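You operate a simulated robot arm through the tools that you are given. There is no shell and no other tool.

Carry out the task below with a simulated two-armed robot. There is one attempt and no reset: what you move stays moved.

JOB
Put the red pen and the blue spanner in the tool tray and push the breadboard home.
Fine: pen and spanner lie on the breadboard; free its knob, slide it back to mark 50, lock it. The other pen there stays.

It is judged by the outcome, as a careful person would: the job done as asked, and still so three seconds after it is handed in. It fails if anything else is knocked over, pushed out of place, dropped, spilled or broken.

ROBOT AND FRAMES
Two 6-joint arms with fingered hands on one trunk that stands fixed in place. Base frame: the origin is at the foot of the trunk, x ahead of it, y to its left, z up. Units: m, rad, N and s.
The left shoulder is at [0.02, 0.157, 0.829], the right one opposite. With the tool pointing down near the work surface each hand reaches from about 0.32 to 0.82 m from the base axis, measured 20 degrees to its own side. Payload 4.1 kg a hand.
The TCP of each hand is the grasp point between the finger pads, 0.033 m short of the fingertips. In the tool frame z runs along the fingers and y along their closing line. The gripper opens to 0.112 m. The gripper's body begins 0.039 m behind the TCP. The gripper is a hand of 4 fingers: y runs from the thumb to the fingers, the wrist lies at [-0.016, -0.118, -0.2] in the tool frame, and closing takes about 1.5 s.
Orientation is told as [roll, pitch, yaw] about the base's x, y, z axes, in that order, counted from this pose: with the fingers straight down and the wrist toward the robot, the tool's x, y and z point along [0, 1, 0], [1, 0, 0] and [0, 0, -1] of the base frame.

CONTROLS
- The arms move only by the tool servo_tool. It takes "left_commands", "right_commands" or both (then of equal length, played together; a hand with none holds still); each is a list of rows, each a list of 2 entries, a list of its own where there are three numbers: the shift along the tool's x, y, z in m, then the turn, a rotation vector about the tool's x, y, z in degrees. In form: [[[x, y, z], [ax, ay, az]], ...]. A call has 1 to 20 rows; each row is the pose to reach, as a shift and turn from the pose commanded when the call began, along the tool's axes at that moment. "left_gripper" and "right_gripper" are, for a hand that has rows, the closure, from 0 (fully open) to 1 (shut), set as the call begins (left out, the last holds). Rows are played at 5 a second. More than 0.05 m and 0.15 rad between two rows, or a gripper value outside its range, and nothing of the call is played. A pose out of reach is approached as far as the arm can. The call stops where the force on the tool passes 40 N (or 10 N more than at its start, if that is more) or the arm is blocked; 0.2 s more then pass. The fingers move at their own pace (about 0.072 m/s each) and stop on an object; they squeeze with about 23 N. The grip force told is the motor's: it shows also when the fingers shut on nothing. Time passes only in rows, and 0.2 s behind the last, so rows that repeat a pose let the fingers close. The reply holds the time, the measured pose of the TCP, the force on the tool along the base axes, the opening and the grip force, in the units named above and with some noise, with the torque about the TCP (base axes, N m) and any sound that the robot's microphone picked up, and new pictures: "show" is both (left out), scene, wrist or none (wrist: the cameras of the hands that moved).
- Cameras (640 x 400 px; columns grow to the right, rows downward): "scene" is now at [0.0548, -0.0003, 1.4575]; the picture's right is [0.01, -1.00, 0.00], its down [-0.62, -0.01, -0.79] and it looks along [0.79, 0.01, -0.62] (base axes); focal length 333 px, centre (320, 200). "left" rides on the left gripper at [-0.066, -0.089, -0.13] in its tool frame; the picture's right is [-0.79, -0.29, 0.54], its down [0.55, -0.71, 0.44] and it looks along [0.26, 0.64, 0.72] (tool axes); focal length 247 px, centre (320, 200). "right" rides on the right gripper at [0.066, -0.089, -0.13] in its tool frame; the picture's right is [-0.79, 0.29, -0.54], its down [-0.55, -0.71, 0.44] and it looks along [-0.26, 0.64, 0.72] (tool axes); focal length 247 px, centre (320, 200). There is no depth. A picture from a camera that has moved, and an enlarged one, comes with that camera's place and axes in the base frame and with its lens.
- set_grasp(shape, hand): the hand has 4 fingers and takes this shape, open, in about a second: jaw (thumb against the fingers, like two jaws); tri (thumb and two fingers); tip (a fingertip pinch); poke (one finger out to press); point (the index stretched); flat (the hand flat); cup (the hand cupped); fist (a fist). The gripper value then closes the fingers along that shape, each until it touches; the sizes above hold for jaw. It gives what a move gives, with no picture.
- head_to(pan, tilt): turns the head with the scene camera to pan (to the left, within 1.501 rad either way) and tilt (down, from -0.506 to 1.204), counted from straight ahead of the robot. It gives what a move gives, and a new picture of the scene camera.
- zoom(camera, box): a new picture of the part [left, top, right, bottom] of that camera's present view, enlarged. No time passes.
- close_job(): hands the job in; it is judged then, once.

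Places have to be worked out from the pictures, the camera data and where the tool is seen. Open the grippers and draw the arms clear of the work before you hand the job in, unless the task says otherwise.

The tools are called after "Request:" by a JSON object that holds its "method" and its "body". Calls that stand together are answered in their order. servo_tool: Moves the arms, as the interface text tells. Its arguments: {"type":"object","properties":{"left_commands":{"type":"array","items":{"type":"array"}},"left_gripper":{"type":"number"},"right_commands":{"type":"array","items":{"type":"array"}},"right_gripper":{"type":"number"},"show":{"type":"string","enum":["both","scene","wrist","none"]}},"required":[]} The other tools are called the same way: set_grasp (shape, hand) gives the hand a shape; head_to (pan, tilt) turns the head that bears the scene camera; zoom (camera, box) takes an enlarged picture of a part of a camera's view; close_job () hands the job in.

At the start:

```text
clock: 0.0
left_position: [0.4401, 0.1445, 1.2053]
left_tcp_rot: [0.0, -0.001, 0.0]
left_ft_force: [0.4, -0.2, 0.2]
left_torque: [0.01, 0.01, 0.03]
left_gripper_width: 0.1114
left_finger_force: 0.0
left_shape: jaw
right_position: [0.5316, -0.209, 1.1553]
right_tcp_rot: [-0.002, 0.0, 0.0]
right_ft_force: [-0.9, 0.3, 0.5]
right_torque: [0.01, 0.0, 0.0]
right_gripper_width: 0.1115
right_finger_force: 0.0
right_shape: jaw
head pan, tilt: [0.01, 0.667]
```

scene: 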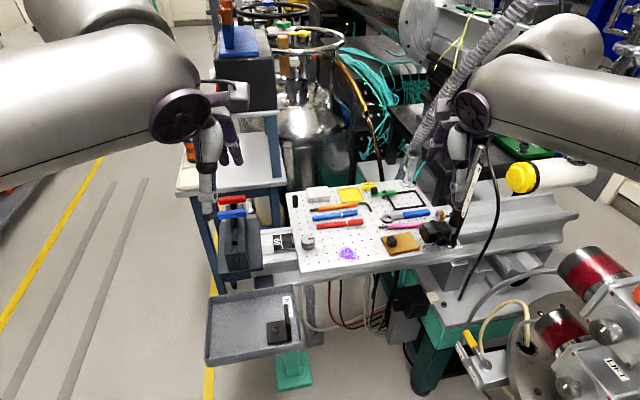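
right: 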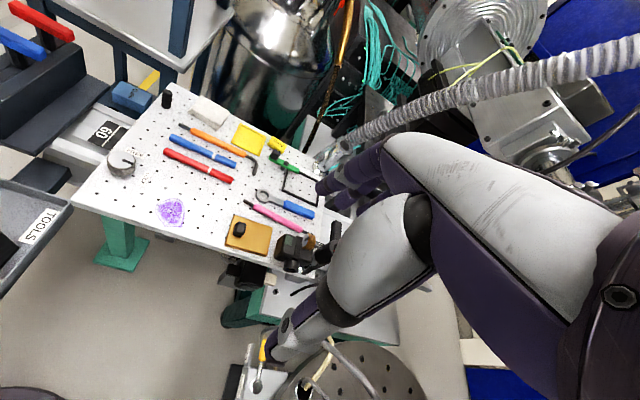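
left: 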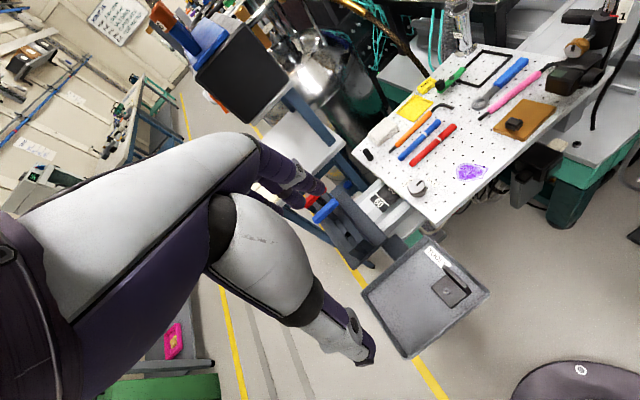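

The scene shows a breadboard with pens and tools, a knob, and a tool tray at lower left. I'll zoom in to identify items, the scale and the knob before moving.

Request:
{"method": "zoom", "body": {"camera": "scene", "box": [200, 170, 460, 380]}}

Request:
{"method": "zoom", "body": {"camera": "right", "box": [0, 60, 360, 300]}}

Request:
{"method": "zoom", "body": {"camera": "left", "box": [300, 40, 640, 360]}}

```text
1.90 times, centred on (330, 275) of scene
camera zoom: at [0.0548, -0.0003, 1.4575], right [0.01, -1.0, 0.0], down [-0.62, -0.01, -0.79], along [0.79, 0.01, -0.62], focal length 634 px, centre (301, 57)
```

zoom: 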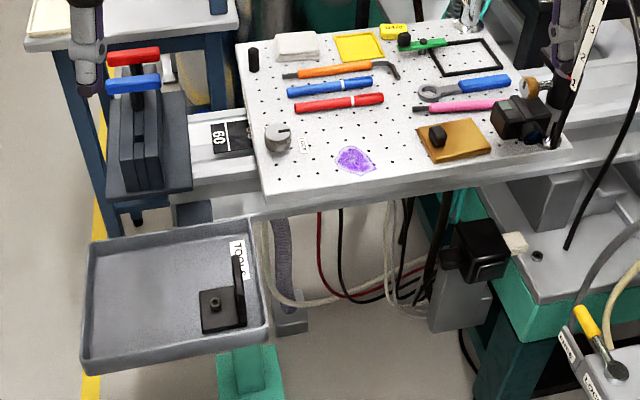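

```text
1.67 times, centred on (180, 180) of right
camera zoom: at [0.4417, -0.1436, 1.285], right [0.29, -0.79, 0.54], down [-0.71, -0.55, -0.44], along [0.64, -0.26, -0.72], focal length 412 px, centre (553, 233)
```

zoom: 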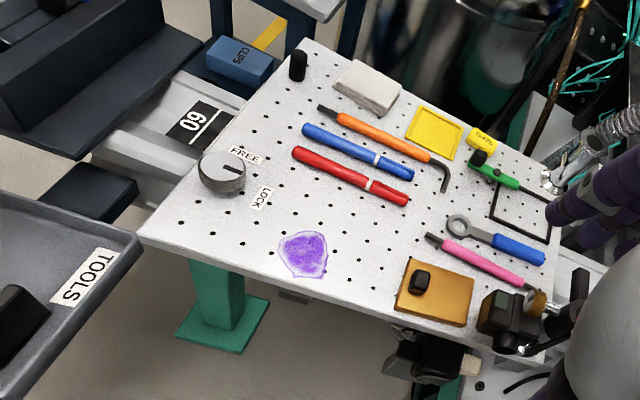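

```text
1.25 times, centred on (470, 200) of left
camera zoom: at [0.3505, 0.0784, 1.3348], right [-0.29, -0.79, -0.54], down [-0.71, 0.55, -0.44], along [0.64, 0.26, -0.72], focal length 309 px, centre (132, 200)
```

zoom: 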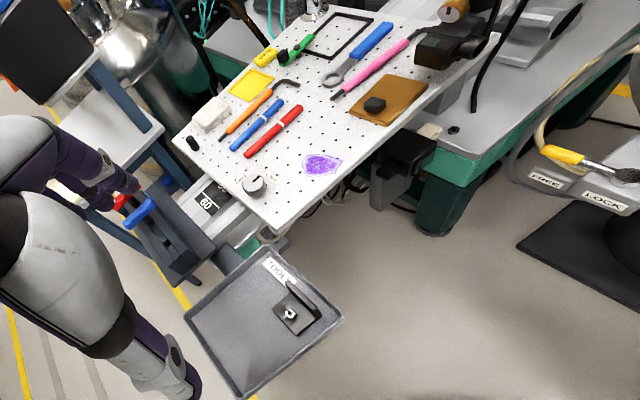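

The knob (with FREE/LOCK labels) is around [0.648, 0.037, 0.854], and the tray rim is at about z 0.75. I'll look closer at the scale, knob labels, and the board's right end.

Request:
{"method": "zoom", "body": {"camera": "right", "box": [50, 90, 170, 165]}}

Request:
{"method": "zoom", "body": {"camera": "scene", "box": [240, 190, 340, 260]}}

Request:
{"method": "zoom", "body": {"camera": "scene", "box": [350, 170, 480, 270]}}

Request:
{"method": "zoom", "body": {"camera": "right", "box": [210, 110, 360, 290]}}

Request:
{"method": "zoom", "body": {"camera": "left", "box": [470, 0, 640, 140]}}

Request:
{"method": "zoom", "body": {"camera": "left", "box": [350, 150, 500, 260]}}

```text
5.33 times, centred on (110, 128) of right
camera zoom: at [0.4417, -0.1436, 1.285], right [0.29, -0.79, 0.54], down [-0.71, -0.55, -0.44], along [0.64, -0.26, -0.72], focal length 1317 px, centre (1440, 587)
```

zoom: 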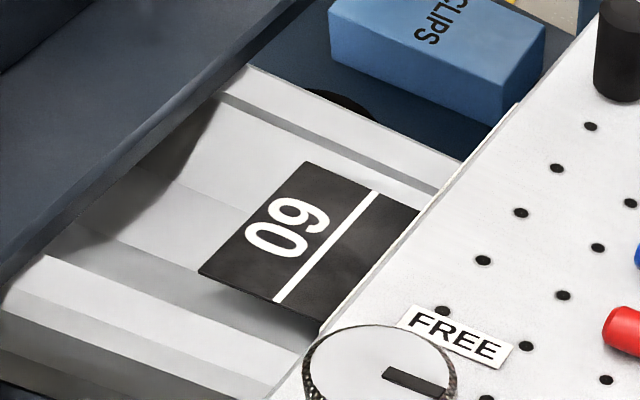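

```text
5.71 times, centred on (290, 225) of scene
camera zoom: at [0.0548, -0.0003, 1.4575], right [0.01, -1.0, 0.0], down [-0.62, -0.01, -0.79], along [0.79, 0.01, -0.62], focal length 1903 px, centre (491, 57)
```

zoom: 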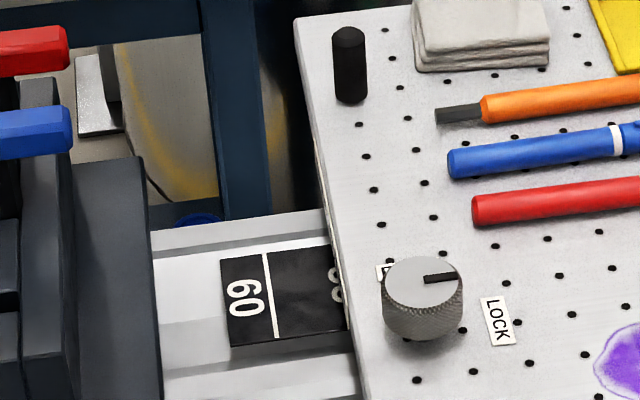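

```text
4.00 times, centred on (415, 220) of scene
camera zoom: at [0.0548, -0.0003, 1.4575], right [0.01, -1.0, 0.0], down [-0.62, -0.01, -0.79], along [0.79, 0.01, -0.62], focal length 1332 px, centre (-60, 120)
```

zoom: 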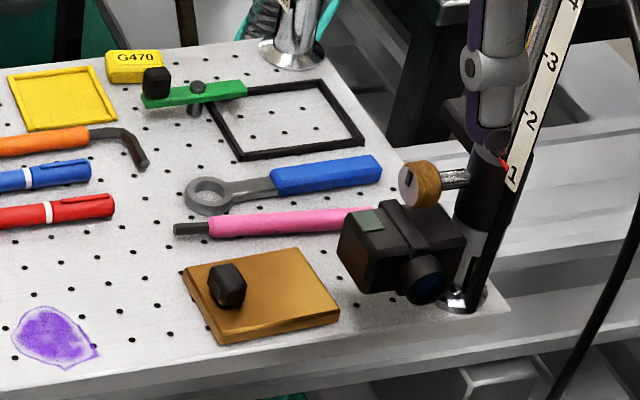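

```text
2.22 times, centred on (285, 200) of right
camera zoom: at [0.4417, -0.1436, 1.285], right [0.29, -0.79, 0.54], down [-0.71, -0.55, -0.44], along [0.64, -0.26, -0.72], focal length 549 px, centre (398, 200)
```

zoom: 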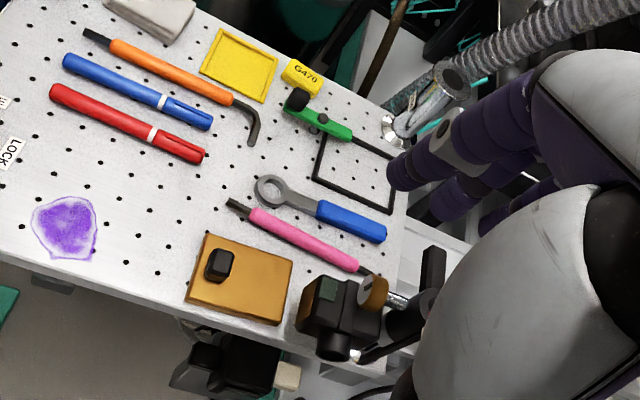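

```text
2.86 times, centred on (555, 70) of left
camera zoom: at [0.3505, 0.0784, 1.3348], right [-0.29, -0.79, -0.54], down [-0.71, 0.55, -0.44], along [0.64, 0.26, -0.72], focal length 706 px, centre (-351, 571)
```

zoom: 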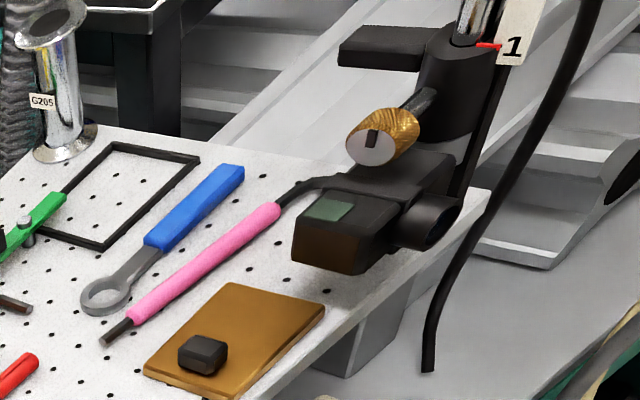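

```text
3.64 times, centred on (425, 205) of left
camera zoom: at [0.3505, 0.0784, 1.3348], right [-0.29, -0.79, -0.54], down [-0.71, 0.55, -0.44], along [0.64, 0.26, -0.72], focal length 898 px, centre (-62, 182)
```

zoom: 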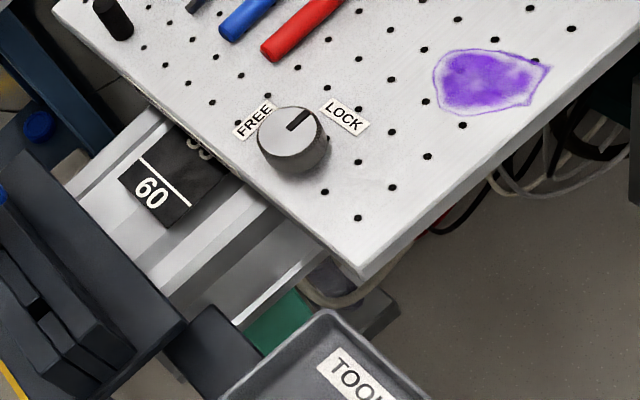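

The scale decreases to the right (60, then a half-hidden number), and the pointer on the knob is at LOCK. Before moving the right arm I need to see how tall the post is at the board's right corner, and read the half-hidden number.

Request:
{"method": "zoom", "body": {"camera": "scene", "box": [410, 80, 530, 260]}}

Request:
{"method": "zoom", "body": {"camera": "left", "box": [375, 180, 435, 215]}}

Request:
{"method": "zoom", "body": {"camera": "scene", "box": [200, 260, 310, 370]}}

Request:
{"method": "zoom", "body": {"camera": "left", "box": [350, 220, 500, 370]}}

```text
2.22 times, centred on (470, 170) of scene
camera zoom: at [0.0548, -0.0003, 1.4575], right [0.01, -1.0, 0.0], down [-0.62, -0.01, -0.79], along [0.79, 0.01, -0.62], focal length 740 px, centre (-13, 267)
```

zoom: 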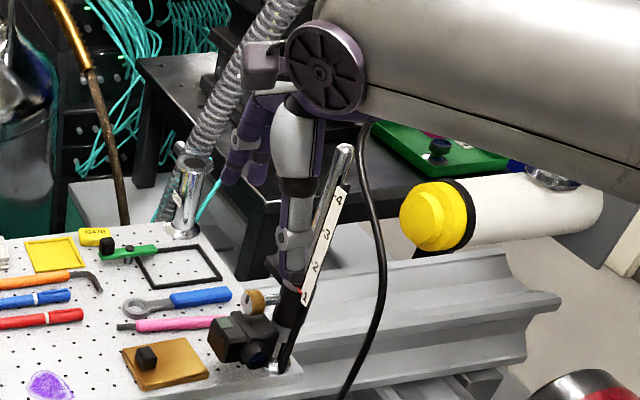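

```text
10.67 times, centred on (405, 198) of left
camera zoom: at [0.3505, 0.0784, 1.3348], right [-0.29, -0.79, -0.54], down [-0.71, 0.55, -0.44], along [0.64, 0.26, -0.72], focal length 2634 px, centre (-587, 227)
```

zoom: 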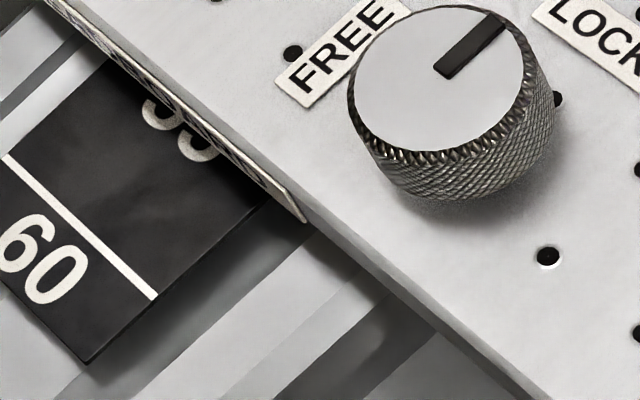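

```text
3.64 times, centred on (255, 315) of scene
camera zoom: at [0.0548, -0.0003, 1.4575], right [0.01, -1.0, 0.0], down [-0.62, -0.01, -0.79], along [0.79, 0.01, -0.62], focal length 1211 px, centre (556, -218)
```

zoom: 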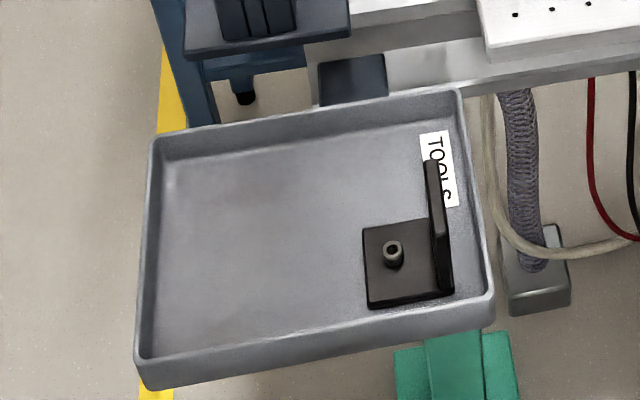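

```text
2.67 times, centred on (425, 295) of left
camera zoom: at [0.3505, 0.0784, 1.3348], right [-0.29, -0.79, -0.54], down [-0.71, 0.55, -0.44], along [0.64, 0.26, -0.72], focal length 659 px, centre (40, -53)
```

zoom: 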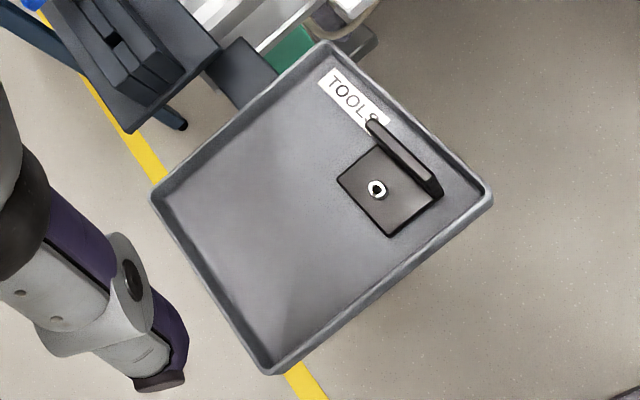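

The half-hidden number is 55, so the board slides right (−y) roughly 6 units to reach 50. The post at the board's right corner rises to about z 1.11 at (0.665, -0.33). I'll begin by bringing the right hand down in the clear zone left of that post, tilted a little to keep the wrist away from it, with the jaw partly closed.

Request:
{"method": "servo_tool", "body": {"right_commands": [[[0.008, 0.006, 0.037], [0, -2, -2.4]], [[0.016, 0.012, 0.074], [0, -4, -4.8]], [[0.024, 0.018, 0.111], [0, -6, -7.2]], [[0.032, 0.024, 0.148], [0, -8, -9.6]], [[0.039, 0.028, 0.185], [0, -10, -12]], [[0.039, 0.028, 0.185], [0, -10, -12]]], "right_gripper": 0.7, "show": "both"}}

```text
clock: 1.4
left_position: [0.4412, 0.1447, 1.2051]
left_tcp_rot: [0.001, 0.0, 0.0]
left_ft_force: [-0.2, -0.3, -0.5]
left_torque: [0.0, -0.02, 0.02]
left_gripper_width: 0.1116
left_finger_force: 0.0
left_shape: jaw
right_position: [0.5579, -0.1707, 0.9715]
right_tcp_rot: [-0.172, 0.02, 0.212]
right_ft_force: [-0.2, -0.2, -0.3]
right_torque: [0.01, -0.02, -0.02]
right_gripper_width: 0.034
right_finger_force: 0.0
right_shape: jaw
head pan, tilt: [0.01, 0.667]
camera right: at [0.455, -0.1028, 1.0896], right [0.43, -0.61, 0.66], down [-0.57, -0.75, -0.32], along [0.7, -0.24, -0.68], focal length 247 px, centre (320, 200)
```

scene: 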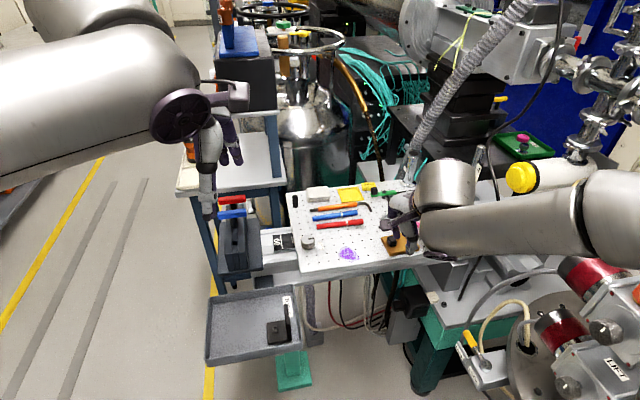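
right: 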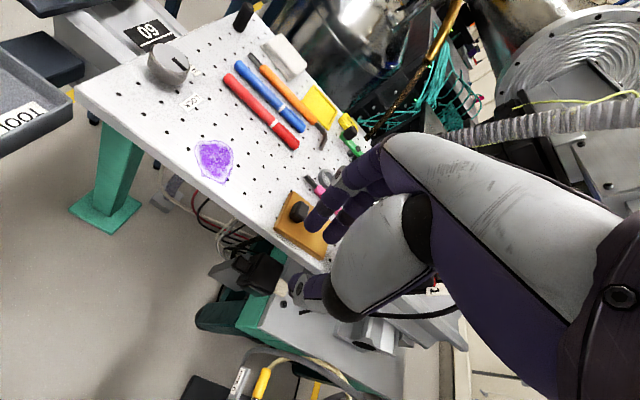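

The hand is at [0.558, -0.171, 0.97] with a 34 mm opening, and the forearm runs to the right, behind the work. I'll move forward over the board left of the post, still high.

Request:
{"method": "servo_tool", "body": {"right_commands": [[[-0.012, 0.033, 0.004], [0, 0, 0]], [[-0.024, 0.066, 0.008], [0, 0, 0]], [[-0.036, 0.1, 0.012], [0, 0, 0]], [[-0.047, 0.133, 0.0156], [0, 0, 0]]], "show": "both"}}

```text
clock: 2.4
left_position: [0.4396, 0.1453, 1.2043]
left_tcp_rot: [0.0, -0.001, -0.002]
left_ft_force: [0.2, -0.3, 0.8]
left_torque: [0.01, -0.01, -0.01]
left_gripper_width: 0.1116
left_finger_force: 0.0
left_shape: jaw
right_position: [0.6987, -0.1926, 0.9643]
right_tcp_rot: [-0.172, 0.018, 0.207]
right_ft_force: [-0.2, -0.1, 0.3]
right_torque: [0.01, -0.06, 0.01]
right_gripper_width: 0.0338
right_finger_force: 0.0
right_shape: jaw
head pan, tilt: [0.01, 0.667]
camera right: at [0.5955, -0.1229, 1.0811], right [0.43, -0.61, 0.66], down [-0.57, -0.75, -0.32], along [0.7, -0.24, -0.68], focal length 247 px, centre (320, 200)
```

scene: 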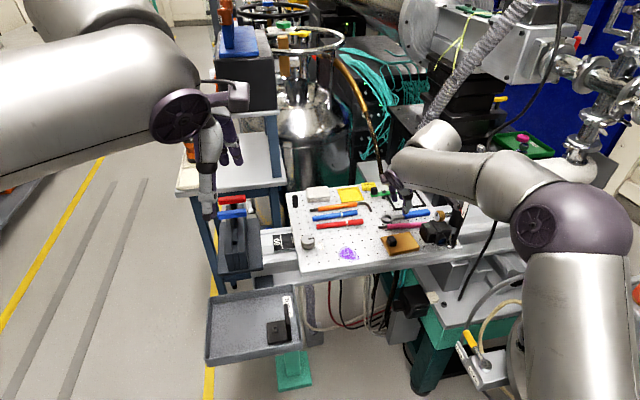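
right: 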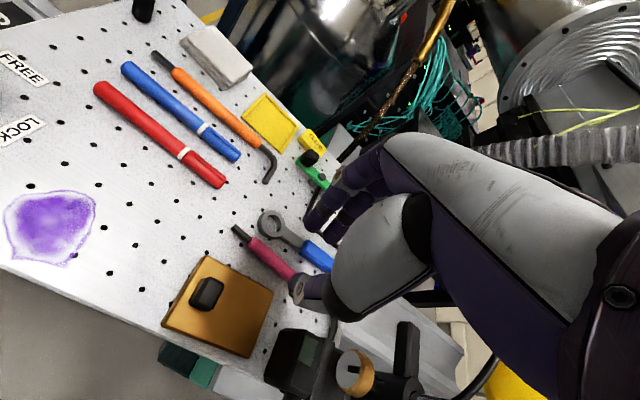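

The arm moved freely and the forearm stays behind the post. I'll zoom in on the hand and spanner from both views to judge alignment.

Request:
{"method": "zoom", "body": {"camera": "scene", "box": [360, 150, 480, 260]}}

Request:
{"method": "zoom", "body": {"camera": "right", "box": [200, 130, 420, 330]}}

Request:
{"method": "zoom", "body": {"camera": "left", "box": [430, 20, 640, 170]}}

```text
3.64 times, centred on (420, 205) of scene
camera zoom: at [0.0543, -0.0004, 1.4575], right [0.01, -1.0, 0.0], down [-0.62, -0.01, -0.79], along [0.79, 0.01, -0.62], focal length 1211 px, centre (-44, 182)
```

zoom: 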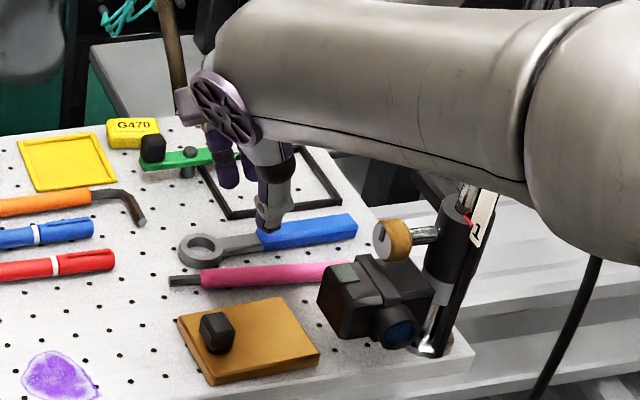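

```text
2.00 times, centred on (310, 230) of right
camera zoom: at [0.5955, -0.1229, 1.0811], right [0.43, -0.61, 0.66], down [-0.57, -0.75, -0.32], along [0.7, -0.24, -0.68], focal length 494 px, centre (340, 140)
```

zoom: 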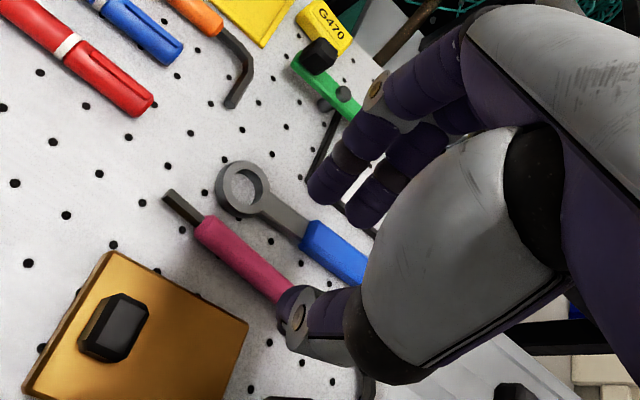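

```text
2.67 times, centred on (535, 95) of left
camera zoom: at [0.35, 0.0783, 1.335], right [-0.29, -0.79, -0.54], down [-0.71, 0.55, -0.44], along [0.64, 0.26, -0.72], focal length 659 px, centre (-253, 480)
```

zoom: 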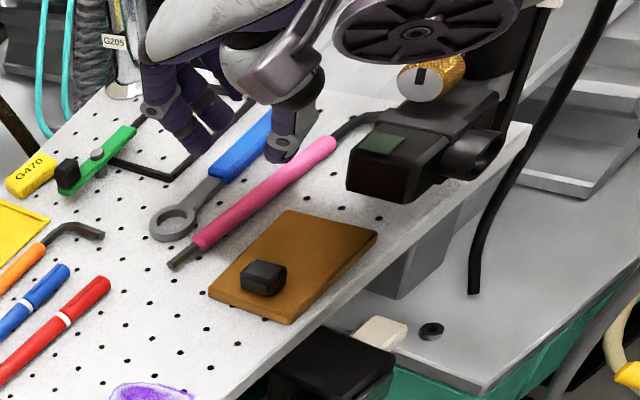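

The spanner's handle starts at about (0.765, -0.225), height ~0.845, lying about 11° off −y, which matches the hand's yaw. I'll move above the front of the blue handle and then lower to TCP z≈0.90.

Request:
{"method": "servo_tool", "body": {"right_commands": [[[-0.0233, 0.0291, 0.0035], [0, 0, 0]], [[-0.0467, 0.0582, 0.0069], [0, 0, 0]], [[-0.0412, 0.0588, 0.0385], [0, 0, 0]], [[-0.0357, 0.0595, 0.0702], [0, 0, 0]], [[-0.0357, 0.0595, 0.0702], [0, 0, 0]]], "show": "both"}}

Request:
{"method": "zoom", "body": {"camera": "scene", "box": [360, 150, 480, 260]}}

Request:
{"method": "zoom", "body": {"camera": "right", "box": [200, 130, 420, 330]}}

Request:
{"method": "zoom", "body": {"camera": "left", "box": [460, 20, 600, 120]}}

```text
clock: 3.6
left_position: [0.4405, 0.1453, 1.2044]
left_tcp_rot: [0.001, 0.0, -0.002]
left_ft_force: [-0.2, 0.5, 0.6]
left_torque: [0.0, 0.0, 0.01]
left_gripper_width: 0.1115
left_finger_force: 0.0
left_shape: jaw
right_position: [0.7667, -0.2259, 0.8952]
right_tcp_rot: [-0.172, 0.02, 0.208]
right_ft_force: [-0.6, -0.7, -0.7]
right_torque: [-0.03, 0.0, -0.02]
right_gripper_width: 0.0339
right_finger_force: 0.0
right_shape: jaw
head pan, tilt: [0.01, 0.667]
camera right: at [0.6631, -0.1573, 1.013], right [0.43, -0.61, 0.66], down [-0.57, -0.75, -0.32], along [0.69, -0.24, -0.68], focal length 247 px, centre (320, 200)
```

scene: 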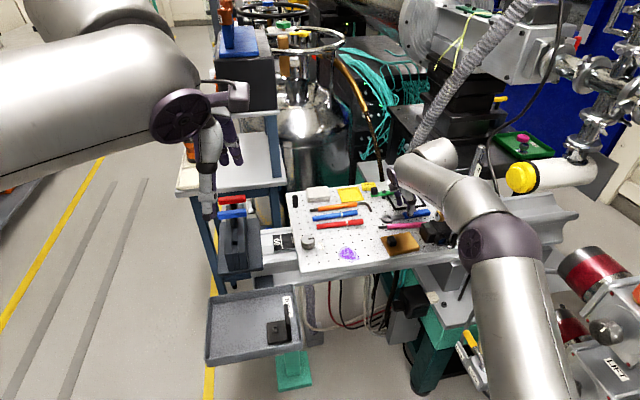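
right: 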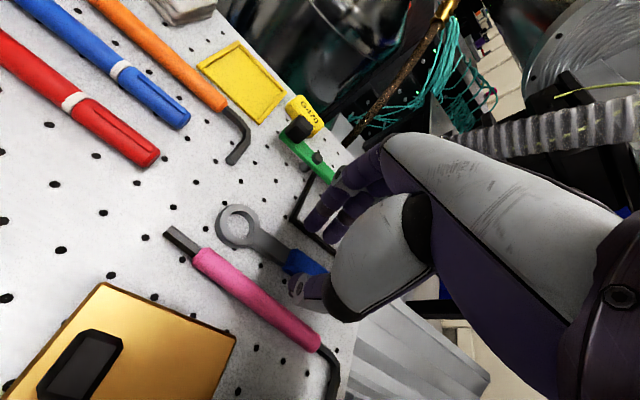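

```text
3.64 times, centred on (420, 205) of scene
camera zoom: at [0.0547, -0.0003, 1.4575], right [0.01, -1.0, 0.0], down [-0.62, -0.01, -0.79], along [0.79, 0.01, -0.62], focal length 1211 px, centre (-44, 182)
```

zoom: 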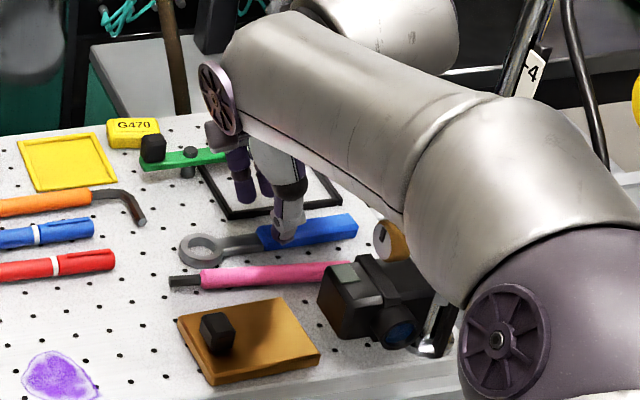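

```text
2.00 times, centred on (310, 230) of right
camera zoom: at [0.6631, -0.1573, 1.013], right [0.43, -0.61, 0.66], down [-0.57, -0.75, -0.32], along [0.69, -0.24, -0.68], focal length 494 px, centre (340, 140)
```

zoom: 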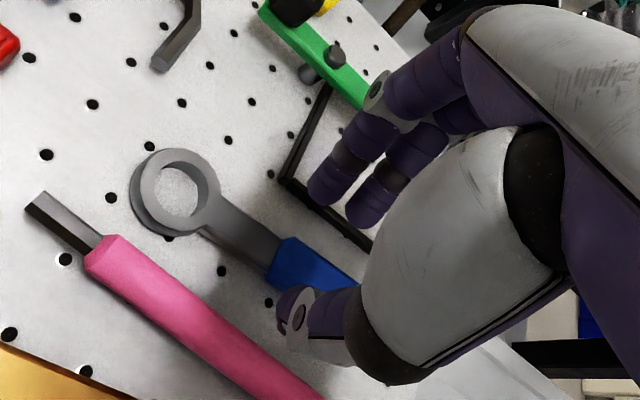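

```text
4.00 times, centred on (530, 70) of left
camera zoom: at [0.3504, 0.0784, 1.3349], right [-0.29, -0.79, -0.54], down [-0.71, 0.55, -0.44], along [0.64, 0.26, -0.72], focal length 988 px, centre (-520, 720)
```

zoom: 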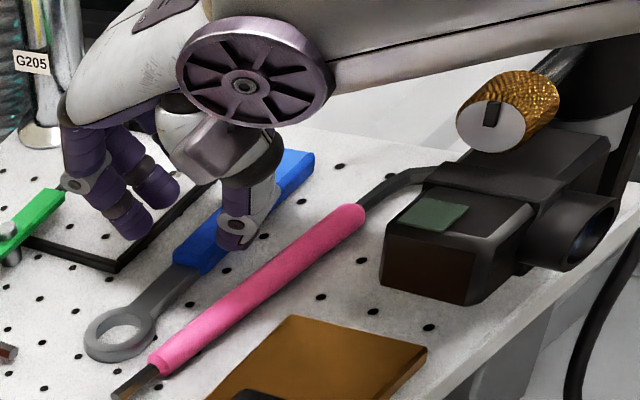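

The open jaw straddles the blue handle (thumb on near side, fingers far side). I'll lower about 17 mm more, keeping watch on the force.

Request:
{"method": "servo_tool", "body": {"right_commands": [[[0.001, 0.0001, 0.0059], [0, 0, 0]], [[0.002, 0.0002, 0.0117], [0, 0, 0]], [[0.0029, 0.0003, 0.0167], [0, 0, 0]]], "show": "wrist"}}

Request:
{"method": "zoom", "body": {"camera": "scene", "box": [380, 170, 450, 230]}}

Request:
{"method": "zoom", "body": {"camera": "left", "box": [460, 20, 600, 120]}}

```text
clock: 4.4
left_position: [0.4396, 0.1452, 1.2056]
left_tcp_rot: [0.001, 0.0, -0.002]
left_ft_force: [0.2, -1.1, -0.3]
left_torque: [0.02, -0.03, 0.0]
left_gripper_width: 0.1118
left_finger_force: 0.0
left_shape: jaw
right_position: [0.766, -0.2251, 0.8793]
right_tcp_rot: [-0.174, 0.017, 0.209]
right_ft_force: [0.9, -0.7, 0.3]
right_torque: [0.0, 0.02, 0.0]
right_gripper_width: 0.0337
right_finger_force: 0.0
right_shape: jaw
head pan, tilt: [0.01, 0.667]
camera right: at [0.6629, -0.1578, 0.9971], right [0.43, -0.61, 0.66], down [-0.57, -0.75, -0.32], along [0.7, -0.24, -0.68], focal length 247 px, centre (320, 200)
```

right: 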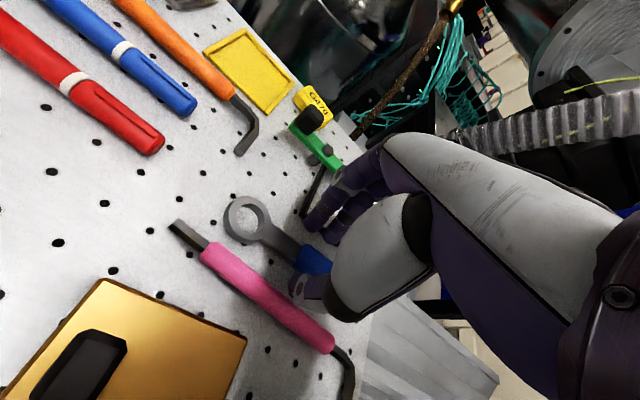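

```text
6.67 times, centred on (415, 200) of scene
camera zoom: at [0.0547, -0.0003, 1.4575], right [0.01, -1.0, 0.0], down [-0.62, -0.01, -0.79], along [0.79, 0.01, -0.62], focal length 2220 px, centre (-313, 200)
```

zoom: 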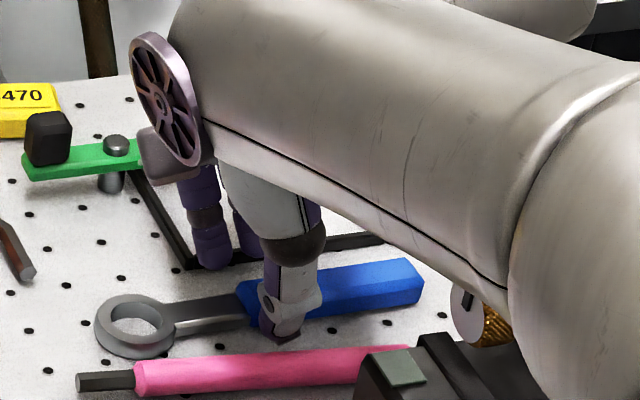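

```text
4.00 times, centred on (530, 70) of left
camera zoom: at [0.3504, 0.0784, 1.3348], right [-0.29, -0.79, -0.54], down [-0.71, 0.55, -0.44], along [0.64, 0.26, -0.72], focal length 988 px, centre (-520, 720)
```

zoom: 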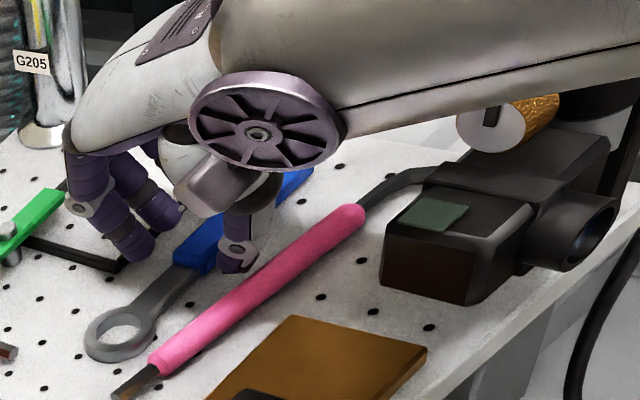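

Tips are at about z 0.847, level with the top of the spanner, and the fingers are near the thin black frame. I'll narrow the jaw slightly to clear the frame, then lower a few millimetres more.

Request:
{"method": "servo_tool", "body": {"right_commands": [[[0, 0, 0], [0, 0, 0]], [[0, 0, 0], [0, 0, 0]], [[0.0003, 0, 0.002], [0, 0, 0]], [[0.0007, 0.0001, 0.004], [0, 0, 0]], [[0.0009, 0.0001, 0.006], [0, 0, 0]]], "right_gripper": 0.76, "show": "none"}}

Request:
{"method": "zoom", "body": {"camera": "scene", "box": [380, 170, 450, 230]}}

Request:
{"method": "zoom", "body": {"camera": "left", "box": [470, 40, 550, 100]}}

Request:
{"method": "zoom", "body": {"camera": "right", "box": [200, 160, 360, 320]}}

```text
clock: 5.6
left_position: [0.44, 0.1439, 1.2056]
left_tcp_rot: [0.0, -0.001, -0.002]
left_ft_force: [0.1, -0.3, 0.2]
left_torque: [0.02, -0.02, 0.0]
left_gripper_width: 0.1114
left_finger_force: 0.1
left_shape: jaw
right_position: [0.7663, -0.226, 0.8744]
right_tcp_rot: [-0.174, 0.021, 0.207]
right_ft_force: [0.2, 0.0, 0.5]
right_torque: [0.01, -0.05, -0.01]
right_gripper_width: 0.0273
right_finger_force: 0.1
right_shape: jaw
head pan, tilt: [0.01, 0.667]
```

```text
6.67 times, centred on (415, 200) of scene
camera zoom: at [0.0548, -0.0003, 1.4575], right [0.01, -1.0, 0.0], down [-0.62, -0.01, -0.79], along [0.79, 0.01, -0.62], focal length 2220 px, centre (-313, 200)
```

zoom: 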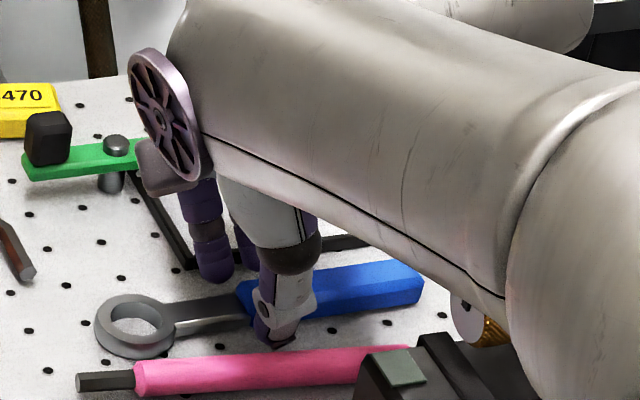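

```text
6.67 times, centred on (510, 70) of left
camera zoom: at [0.3504, 0.0784, 1.3348], right [-0.29, -0.79, -0.54], down [-0.71, 0.55, -0.44], along [0.64, 0.26, -0.72], focal length 1646 px, centre (-947, 1067)
```

zoom: 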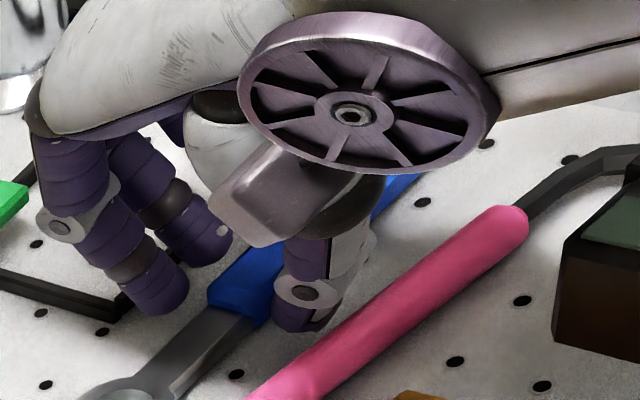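

```text
2.50 times, centred on (280, 240) of right
camera zoom: at [0.6632, -0.1579, 0.992], right [0.43, -0.61, 0.66], down [-0.57, -0.75, -0.32], along [0.69, -0.24, -0.68], focal length 617 px, centre (420, 100)
```

zoom: 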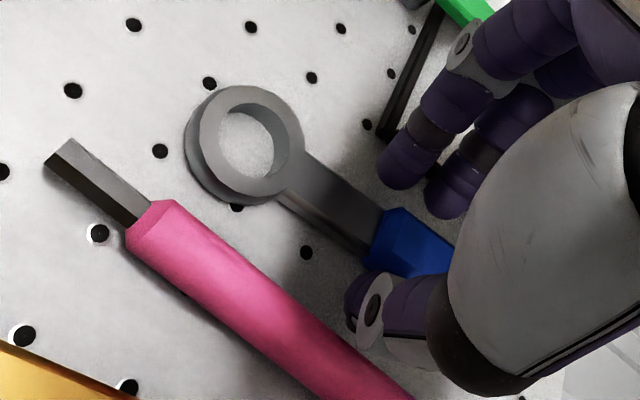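

No contact yet; the thumb and fingers sit on either side of the handle. I'll lower 2.5 mm more, checking force.

Request:
{"method": "servo_tool", "body": {"right_commands": [[[0.0002, 0, 0.0012], [0, 0, 0]], [[0.0004, 0, 0.0025], [0, 0, 0]]], "show": "none"}}

```text
clock: 6.2
left_position: [0.4416, 0.144, 1.2045]
left_tcp_rot: [-0.001, 0.0, -0.001]
left_ft_force: [1.0, 0.0, -0.1]
left_torque: [0.02, -0.02, 0.02]
left_gripper_width: 0.1117
left_finger_force: 0.0
left_shape: jaw
right_position: [0.767, -0.2267, 0.8714]
right_tcp_rot: [-0.172, 0.017, 0.207]
right_ft_force: [-0.5, -0.2, -0.1]
right_torque: [0.02, -0.02, -0.01]
right_gripper_width: 0.027
right_finger_force: 0.0
right_shape: jaw
head pan, tilt: [0.01, 0.667]
```

Still free, with the tips at about z 0.839. I'll close the jaw on the handle.

Request:
{"method": "servo_tool", "body": {"right_commands": [[[0, 0, 0], [0, 0, 0]], [[0, 0, 0], [0, 0, 0]], [[0, 0, 0], [0, 0, 0]], [[0, 0, 0], [0, 0, 0]], [[0, 0, 0], [0, 0, 0]], [[0, 0, 0], [0, 0, 0]]], "right_gripper": 1.0, "show": "wrist"}}

Request:
{"method": "zoom", "body": {"camera": "scene", "box": [380, 170, 450, 230]}}

Request:
{"method": "zoom", "body": {"camera": "left", "box": [470, 40, 550, 100]}}

```text
clock: 7.6
left_position: [0.4409, 0.1451, 1.2038]
left_tcp_rot: [-0.001, -0.001, 0.0]
left_ft_force: [-0.6, 0.3, -0.2]
left_torque: [-0.01, -0.01, 0.0]
left_gripper_width: 0.1116
left_finger_force: 0.0
left_shape: jaw
right_position: [0.767, -0.2261, 0.8723]
right_tcp_rot: [-0.174, 0.018, 0.209]
right_ft_force: [-0.1, 0.1, 1.4]
right_torque: [-0.07, -0.04, 0.06]
right_gripper_width: 0.0156
right_finger_force: 23.3
right_shape: jaw
head pan, tilt: [0.01, 0.667]
camera right: at [0.6633, -0.1578, 0.9891], right [0.43, -0.61, 0.66], down [-0.57, -0.75, -0.32], along [0.7, -0.24, -0.68], focal length 247 px, centre (320, 200)
```

right: 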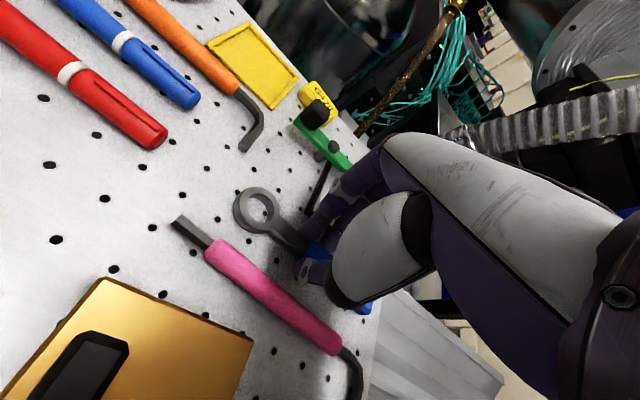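

```text
6.67 times, centred on (415, 200) of scene
camera zoom: at [0.0547, -0.0003, 1.4575], right [0.01, -1.0, 0.0], down [-0.62, -0.01, -0.79], along [0.79, 0.01, -0.62], focal length 2220 px, centre (-313, 200)
```

zoom: 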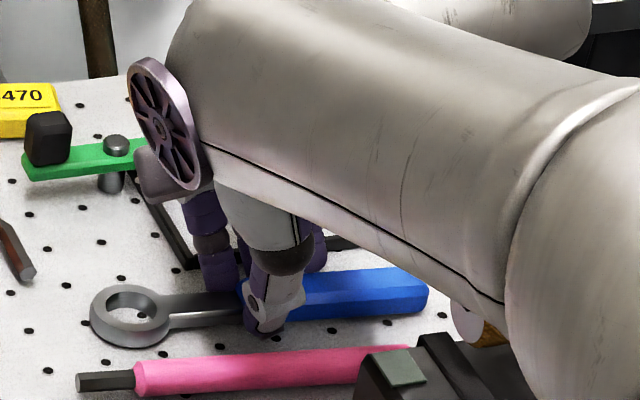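

```text
6.67 times, centred on (510, 70) of left
camera zoom: at [0.3504, 0.0784, 1.3348], right [-0.29, -0.79, -0.54], down [-0.71, 0.55, -0.44], along [0.64, 0.26, -0.72], focal length 1646 px, centre (-947, 1067)
```

zoom: 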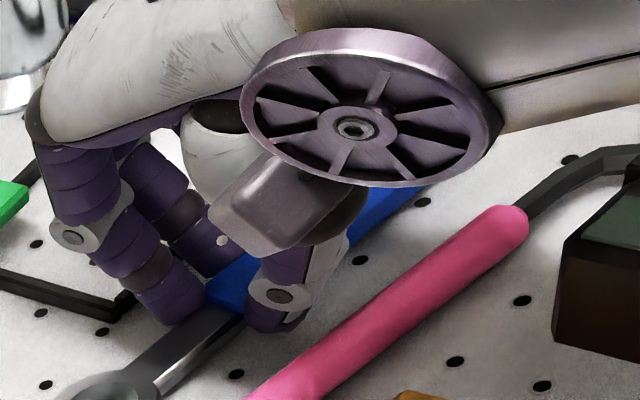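

The spanner is gripped (15.6 mm, 23 N). I'll lift it straight up 10 cm.

Request:
{"method": "servo_tool", "body": {"right_commands": [[[-0.0017, -0.0002, -0.0098], [0, 0, 0]], [[-0.0051, -0.0006, -0.0295], [0, 0, 0]], [[-0.0102, -0.0012, -0.059], [0, 0, 0]], [[-0.0171, -0.002, -0.0985], [0, 0, 0]], [[-0.0171, -0.002, -0.0985], [0, 0, 0]]], "show": "both"}}

Request:
{"method": "zoom", "body": {"camera": "scene", "box": [360, 130, 480, 240]}}

```text
clock: 8.8
left_position: [0.4414, 0.1441, 1.2049]
left_tcp_rot: [-0.001, 0.002, -0.002]
left_ft_force: [0.1, -1.4, -0.1]
left_torque: [-0.04, 0.01, 0.02]
left_gripper_width: 0.1116
left_finger_force: 0.0
left_shape: jaw
right_position: [0.7658, -0.2239, 0.9715]
right_tcp_rot: [-0.174, 0.02, 0.21]
right_ft_force: [0.1, 0.7, -0.1]
right_torque: [-0.01, 0.02, -0.01]
right_gripper_width: 0.0155
right_finger_force: 23.2
right_shape: jaw
head pan, tilt: [0.01, 0.667]
camera right: at [0.6624, -0.1567, 1.0897], right [0.44, -0.61, 0.66], down [-0.57, -0.75, -0.32], along [0.69, -0.24, -0.68], focal length 247 px, centre (320, 200)
```

scene: 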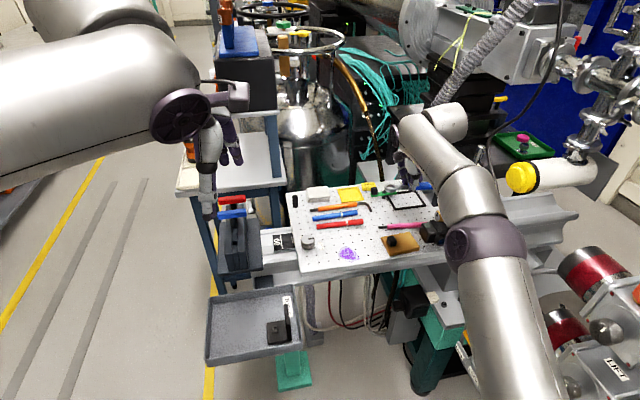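
right: 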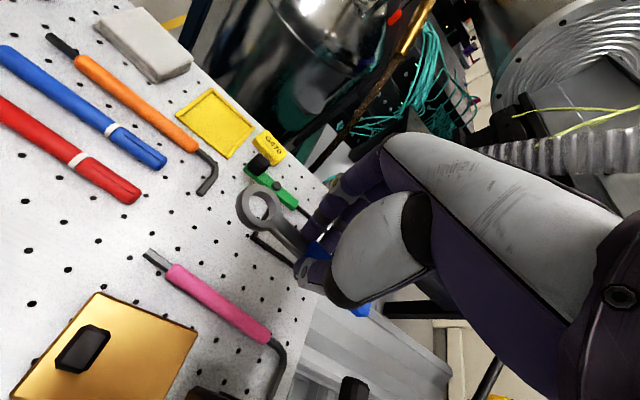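

```text
3.64 times, centred on (420, 185) of scene
camera zoom: at [0.0548, -0.0004, 1.4575], right [0.01, -1.0, 0.0], down [-0.62, -0.01, -0.79], along [0.79, 0.01, -0.62], focal length 1211 px, centre (-44, 254)
```

zoom: 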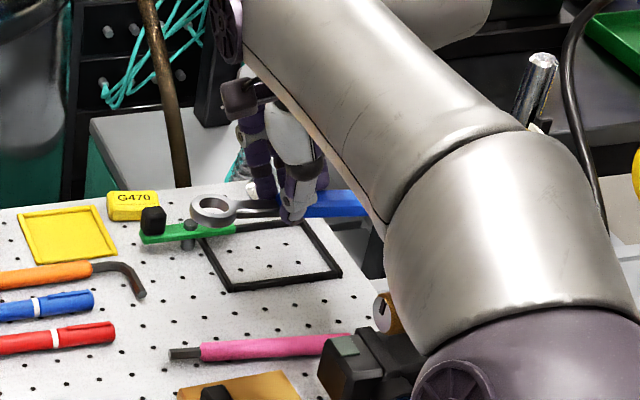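

The spanner is securely lifted. Before crossing to the tray with the right arm, I'll move the left arm well out to the left.

Request:
{"method": "servo_tool", "body": {"left_commands": [[[0.045, -0.005, 0.005], [0, 0, 0]], [[0.09, -0.01, 0.01], [0, 0, 0]], [[0.135, -0.015, 0.015], [0, 0, 0]], [[0.18, -0.02, 0.02], [0, 0, 0]], [[0.225, -0.025, 0.025], [0, 0, 0]], [[0.27, -0.03, 0.03], [0, 0, 0]]], "show": "both"}}

```text
clock: 10.2
left_position: [0.4087, 0.4149, 1.176]
left_tcp_rot: [0.0, 0.0, -0.002]
left_ft_force: [0.0, 0.2, -0.5]
left_torque: [-0.02, 0.05, 0.04]
left_gripper_width: 0.1115
left_finger_force: 0.0
left_shape: jaw
right_position: [0.765, -0.2258, 0.9717]
right_tcp_rot: [-0.174, 0.017, 0.207]
right_ft_force: [-0.4, 0.6, -0.9]
right_torque: [0.03, 0.01, 0.0]
right_gripper_width: 0.0156
right_finger_force: 23.0
right_shape: jaw
head pan, tilt: [0.01, 0.667]
camera left: at [0.3189, 0.348, 1.3053], right [-0.29, -0.79, -0.54], down [-0.71, 0.55, -0.44], along [0.64, 0.26, -0.72], focal length 247 px, centre (320, 200)
```

scene: 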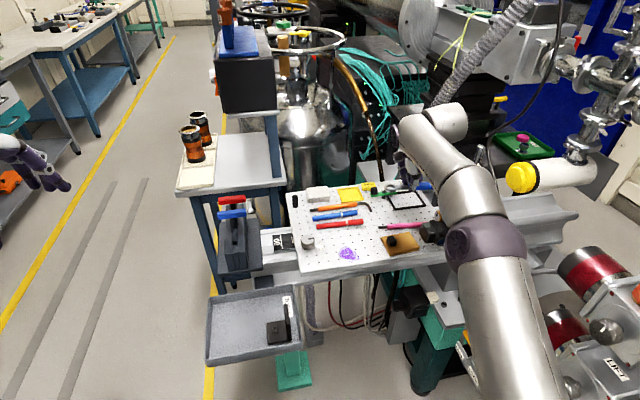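
left: 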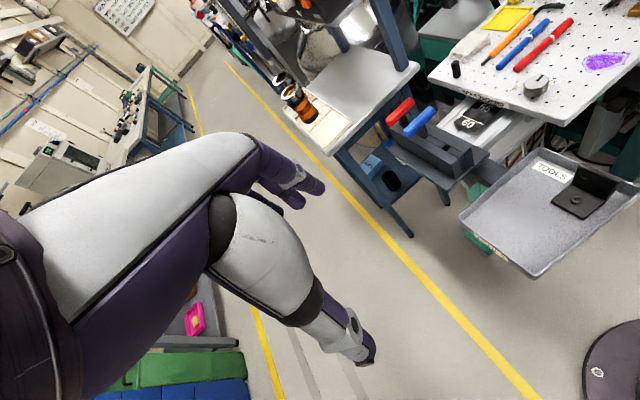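

The left arm is clear and its camera now sees the tray, toolbox stand and scale. I'll zoom there for better geometry.

Request:
{"method": "zoom", "body": {"camera": "left", "box": [440, 130, 640, 290]}}

Request:
{"method": "zoom", "body": {"camera": "left", "box": [440, 60, 560, 150]}}

Request:
{"method": "zoom", "body": {"camera": "scene", "box": [190, 180, 330, 300]}}

```text
2.50 times, centred on (540, 210) of left
camera zoom: at [0.3189, 0.348, 1.3053], right [-0.29, -0.79, -0.54], down [-0.71, 0.55, -0.44], along [0.64, 0.26, -0.72], focal length 617 px, centre (-230, 175)
```

zoom: 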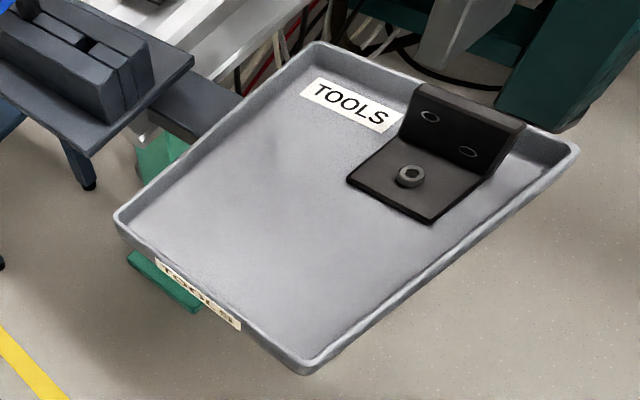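

```text
4.44 times, centred on (500, 105) of left
camera zoom: at [0.3189, 0.348, 1.3053], right [-0.29, -0.79, -0.54], down [-0.71, 0.55, -0.44], along [0.64, 0.26, -0.72], focal length 1098 px, centre (-480, 622)
```

zoom: 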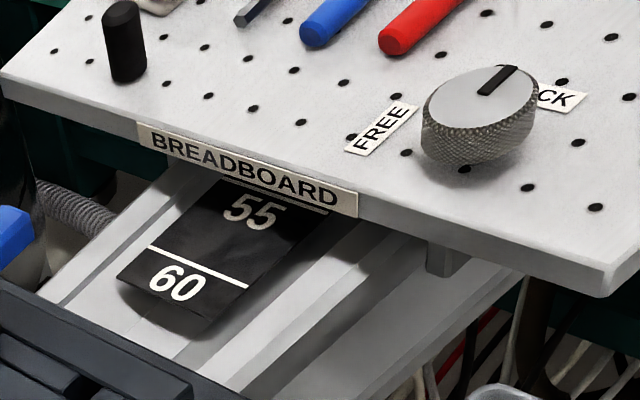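

```text
3.33 times, centred on (260, 240) of scene
camera zoom: at [0.0548, -0.0006, 1.4575], right [0.01, -1.0, 0.0], down [-0.62, -0.01, -0.79], along [0.79, 0.01, -0.62], focal length 1110 px, centre (520, 67)
```

zoom: 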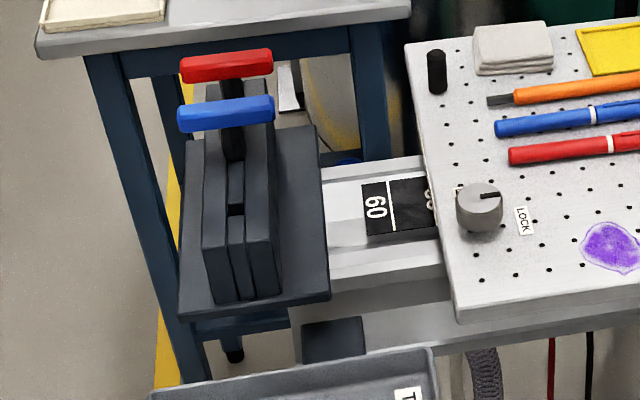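

The work cell is turned about 12°, so the rail runs along (0.2, -0.98). The tray rim is at z≈0.77, and the bracket fills its near-right part, so I'll lay the spanner along the free far strip. I'm moving the spanner at height to an intermediate point first.

Request:
{"method": "servo_tool", "body": {"right_commands": [[[0.0348, -0.0263, -0.0063], [0, 0, 0]], [[0.0696, -0.0526, -0.0125], [0, 0, 0]], [[0.1044, -0.0789, -0.0188], [0, 0, 0]], [[0.1392, -0.1052, -0.025], [0, 0, 0]], [[0.174, -0.1315, -0.0313], [0, 0, 0]]], "show": "both"}}

```text
clock: 11.4
left_position: [0.4087, 0.414, 1.1743]
left_tcp_rot: [0.0, 0.0, -0.001]
left_ft_force: [0.4, 0.0, 0.5]
left_torque: [0.03, 0.04, -0.01]
left_gripper_width: 0.1119
left_finger_force: 0.0
left_shape: jaw
right_position: [0.5992, -0.0791, 0.974]
right_tcp_rot: [-0.172, 0.019, 0.209]
right_ft_force: [0.9, 0.7, -1.4]
right_torque: [0.07, 0.03, -0.02]
right_gripper_width: 0.0155
right_finger_force: 23.0
right_shape: jaw
head pan, tilt: [0.01, 0.667]
camera right: at [0.4961, -0.0121, 1.092], right [0.43, -0.61, 0.66], down [-0.57, -0.75, -0.32], along [0.69, -0.24, -0.68], focal length 247 px, centre (320, 200)
```

scene: 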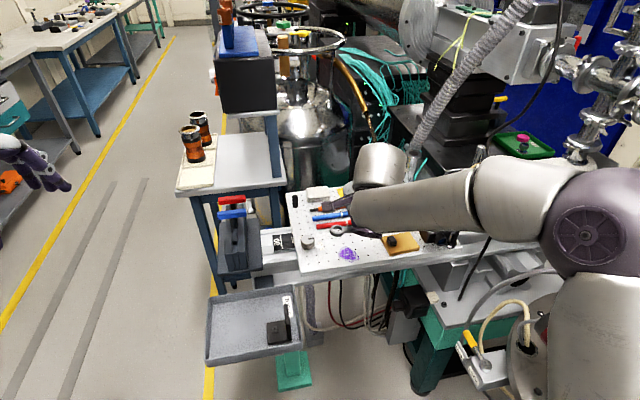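
right: 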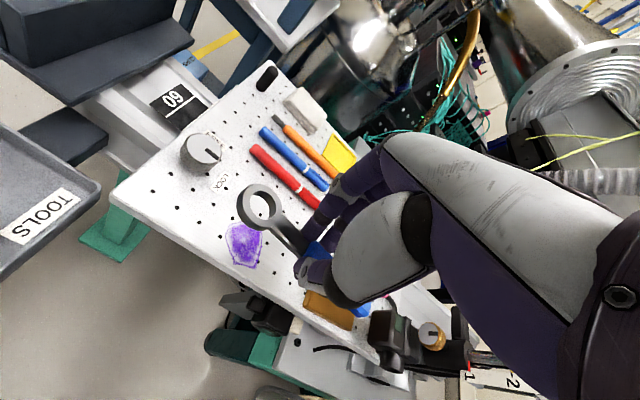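

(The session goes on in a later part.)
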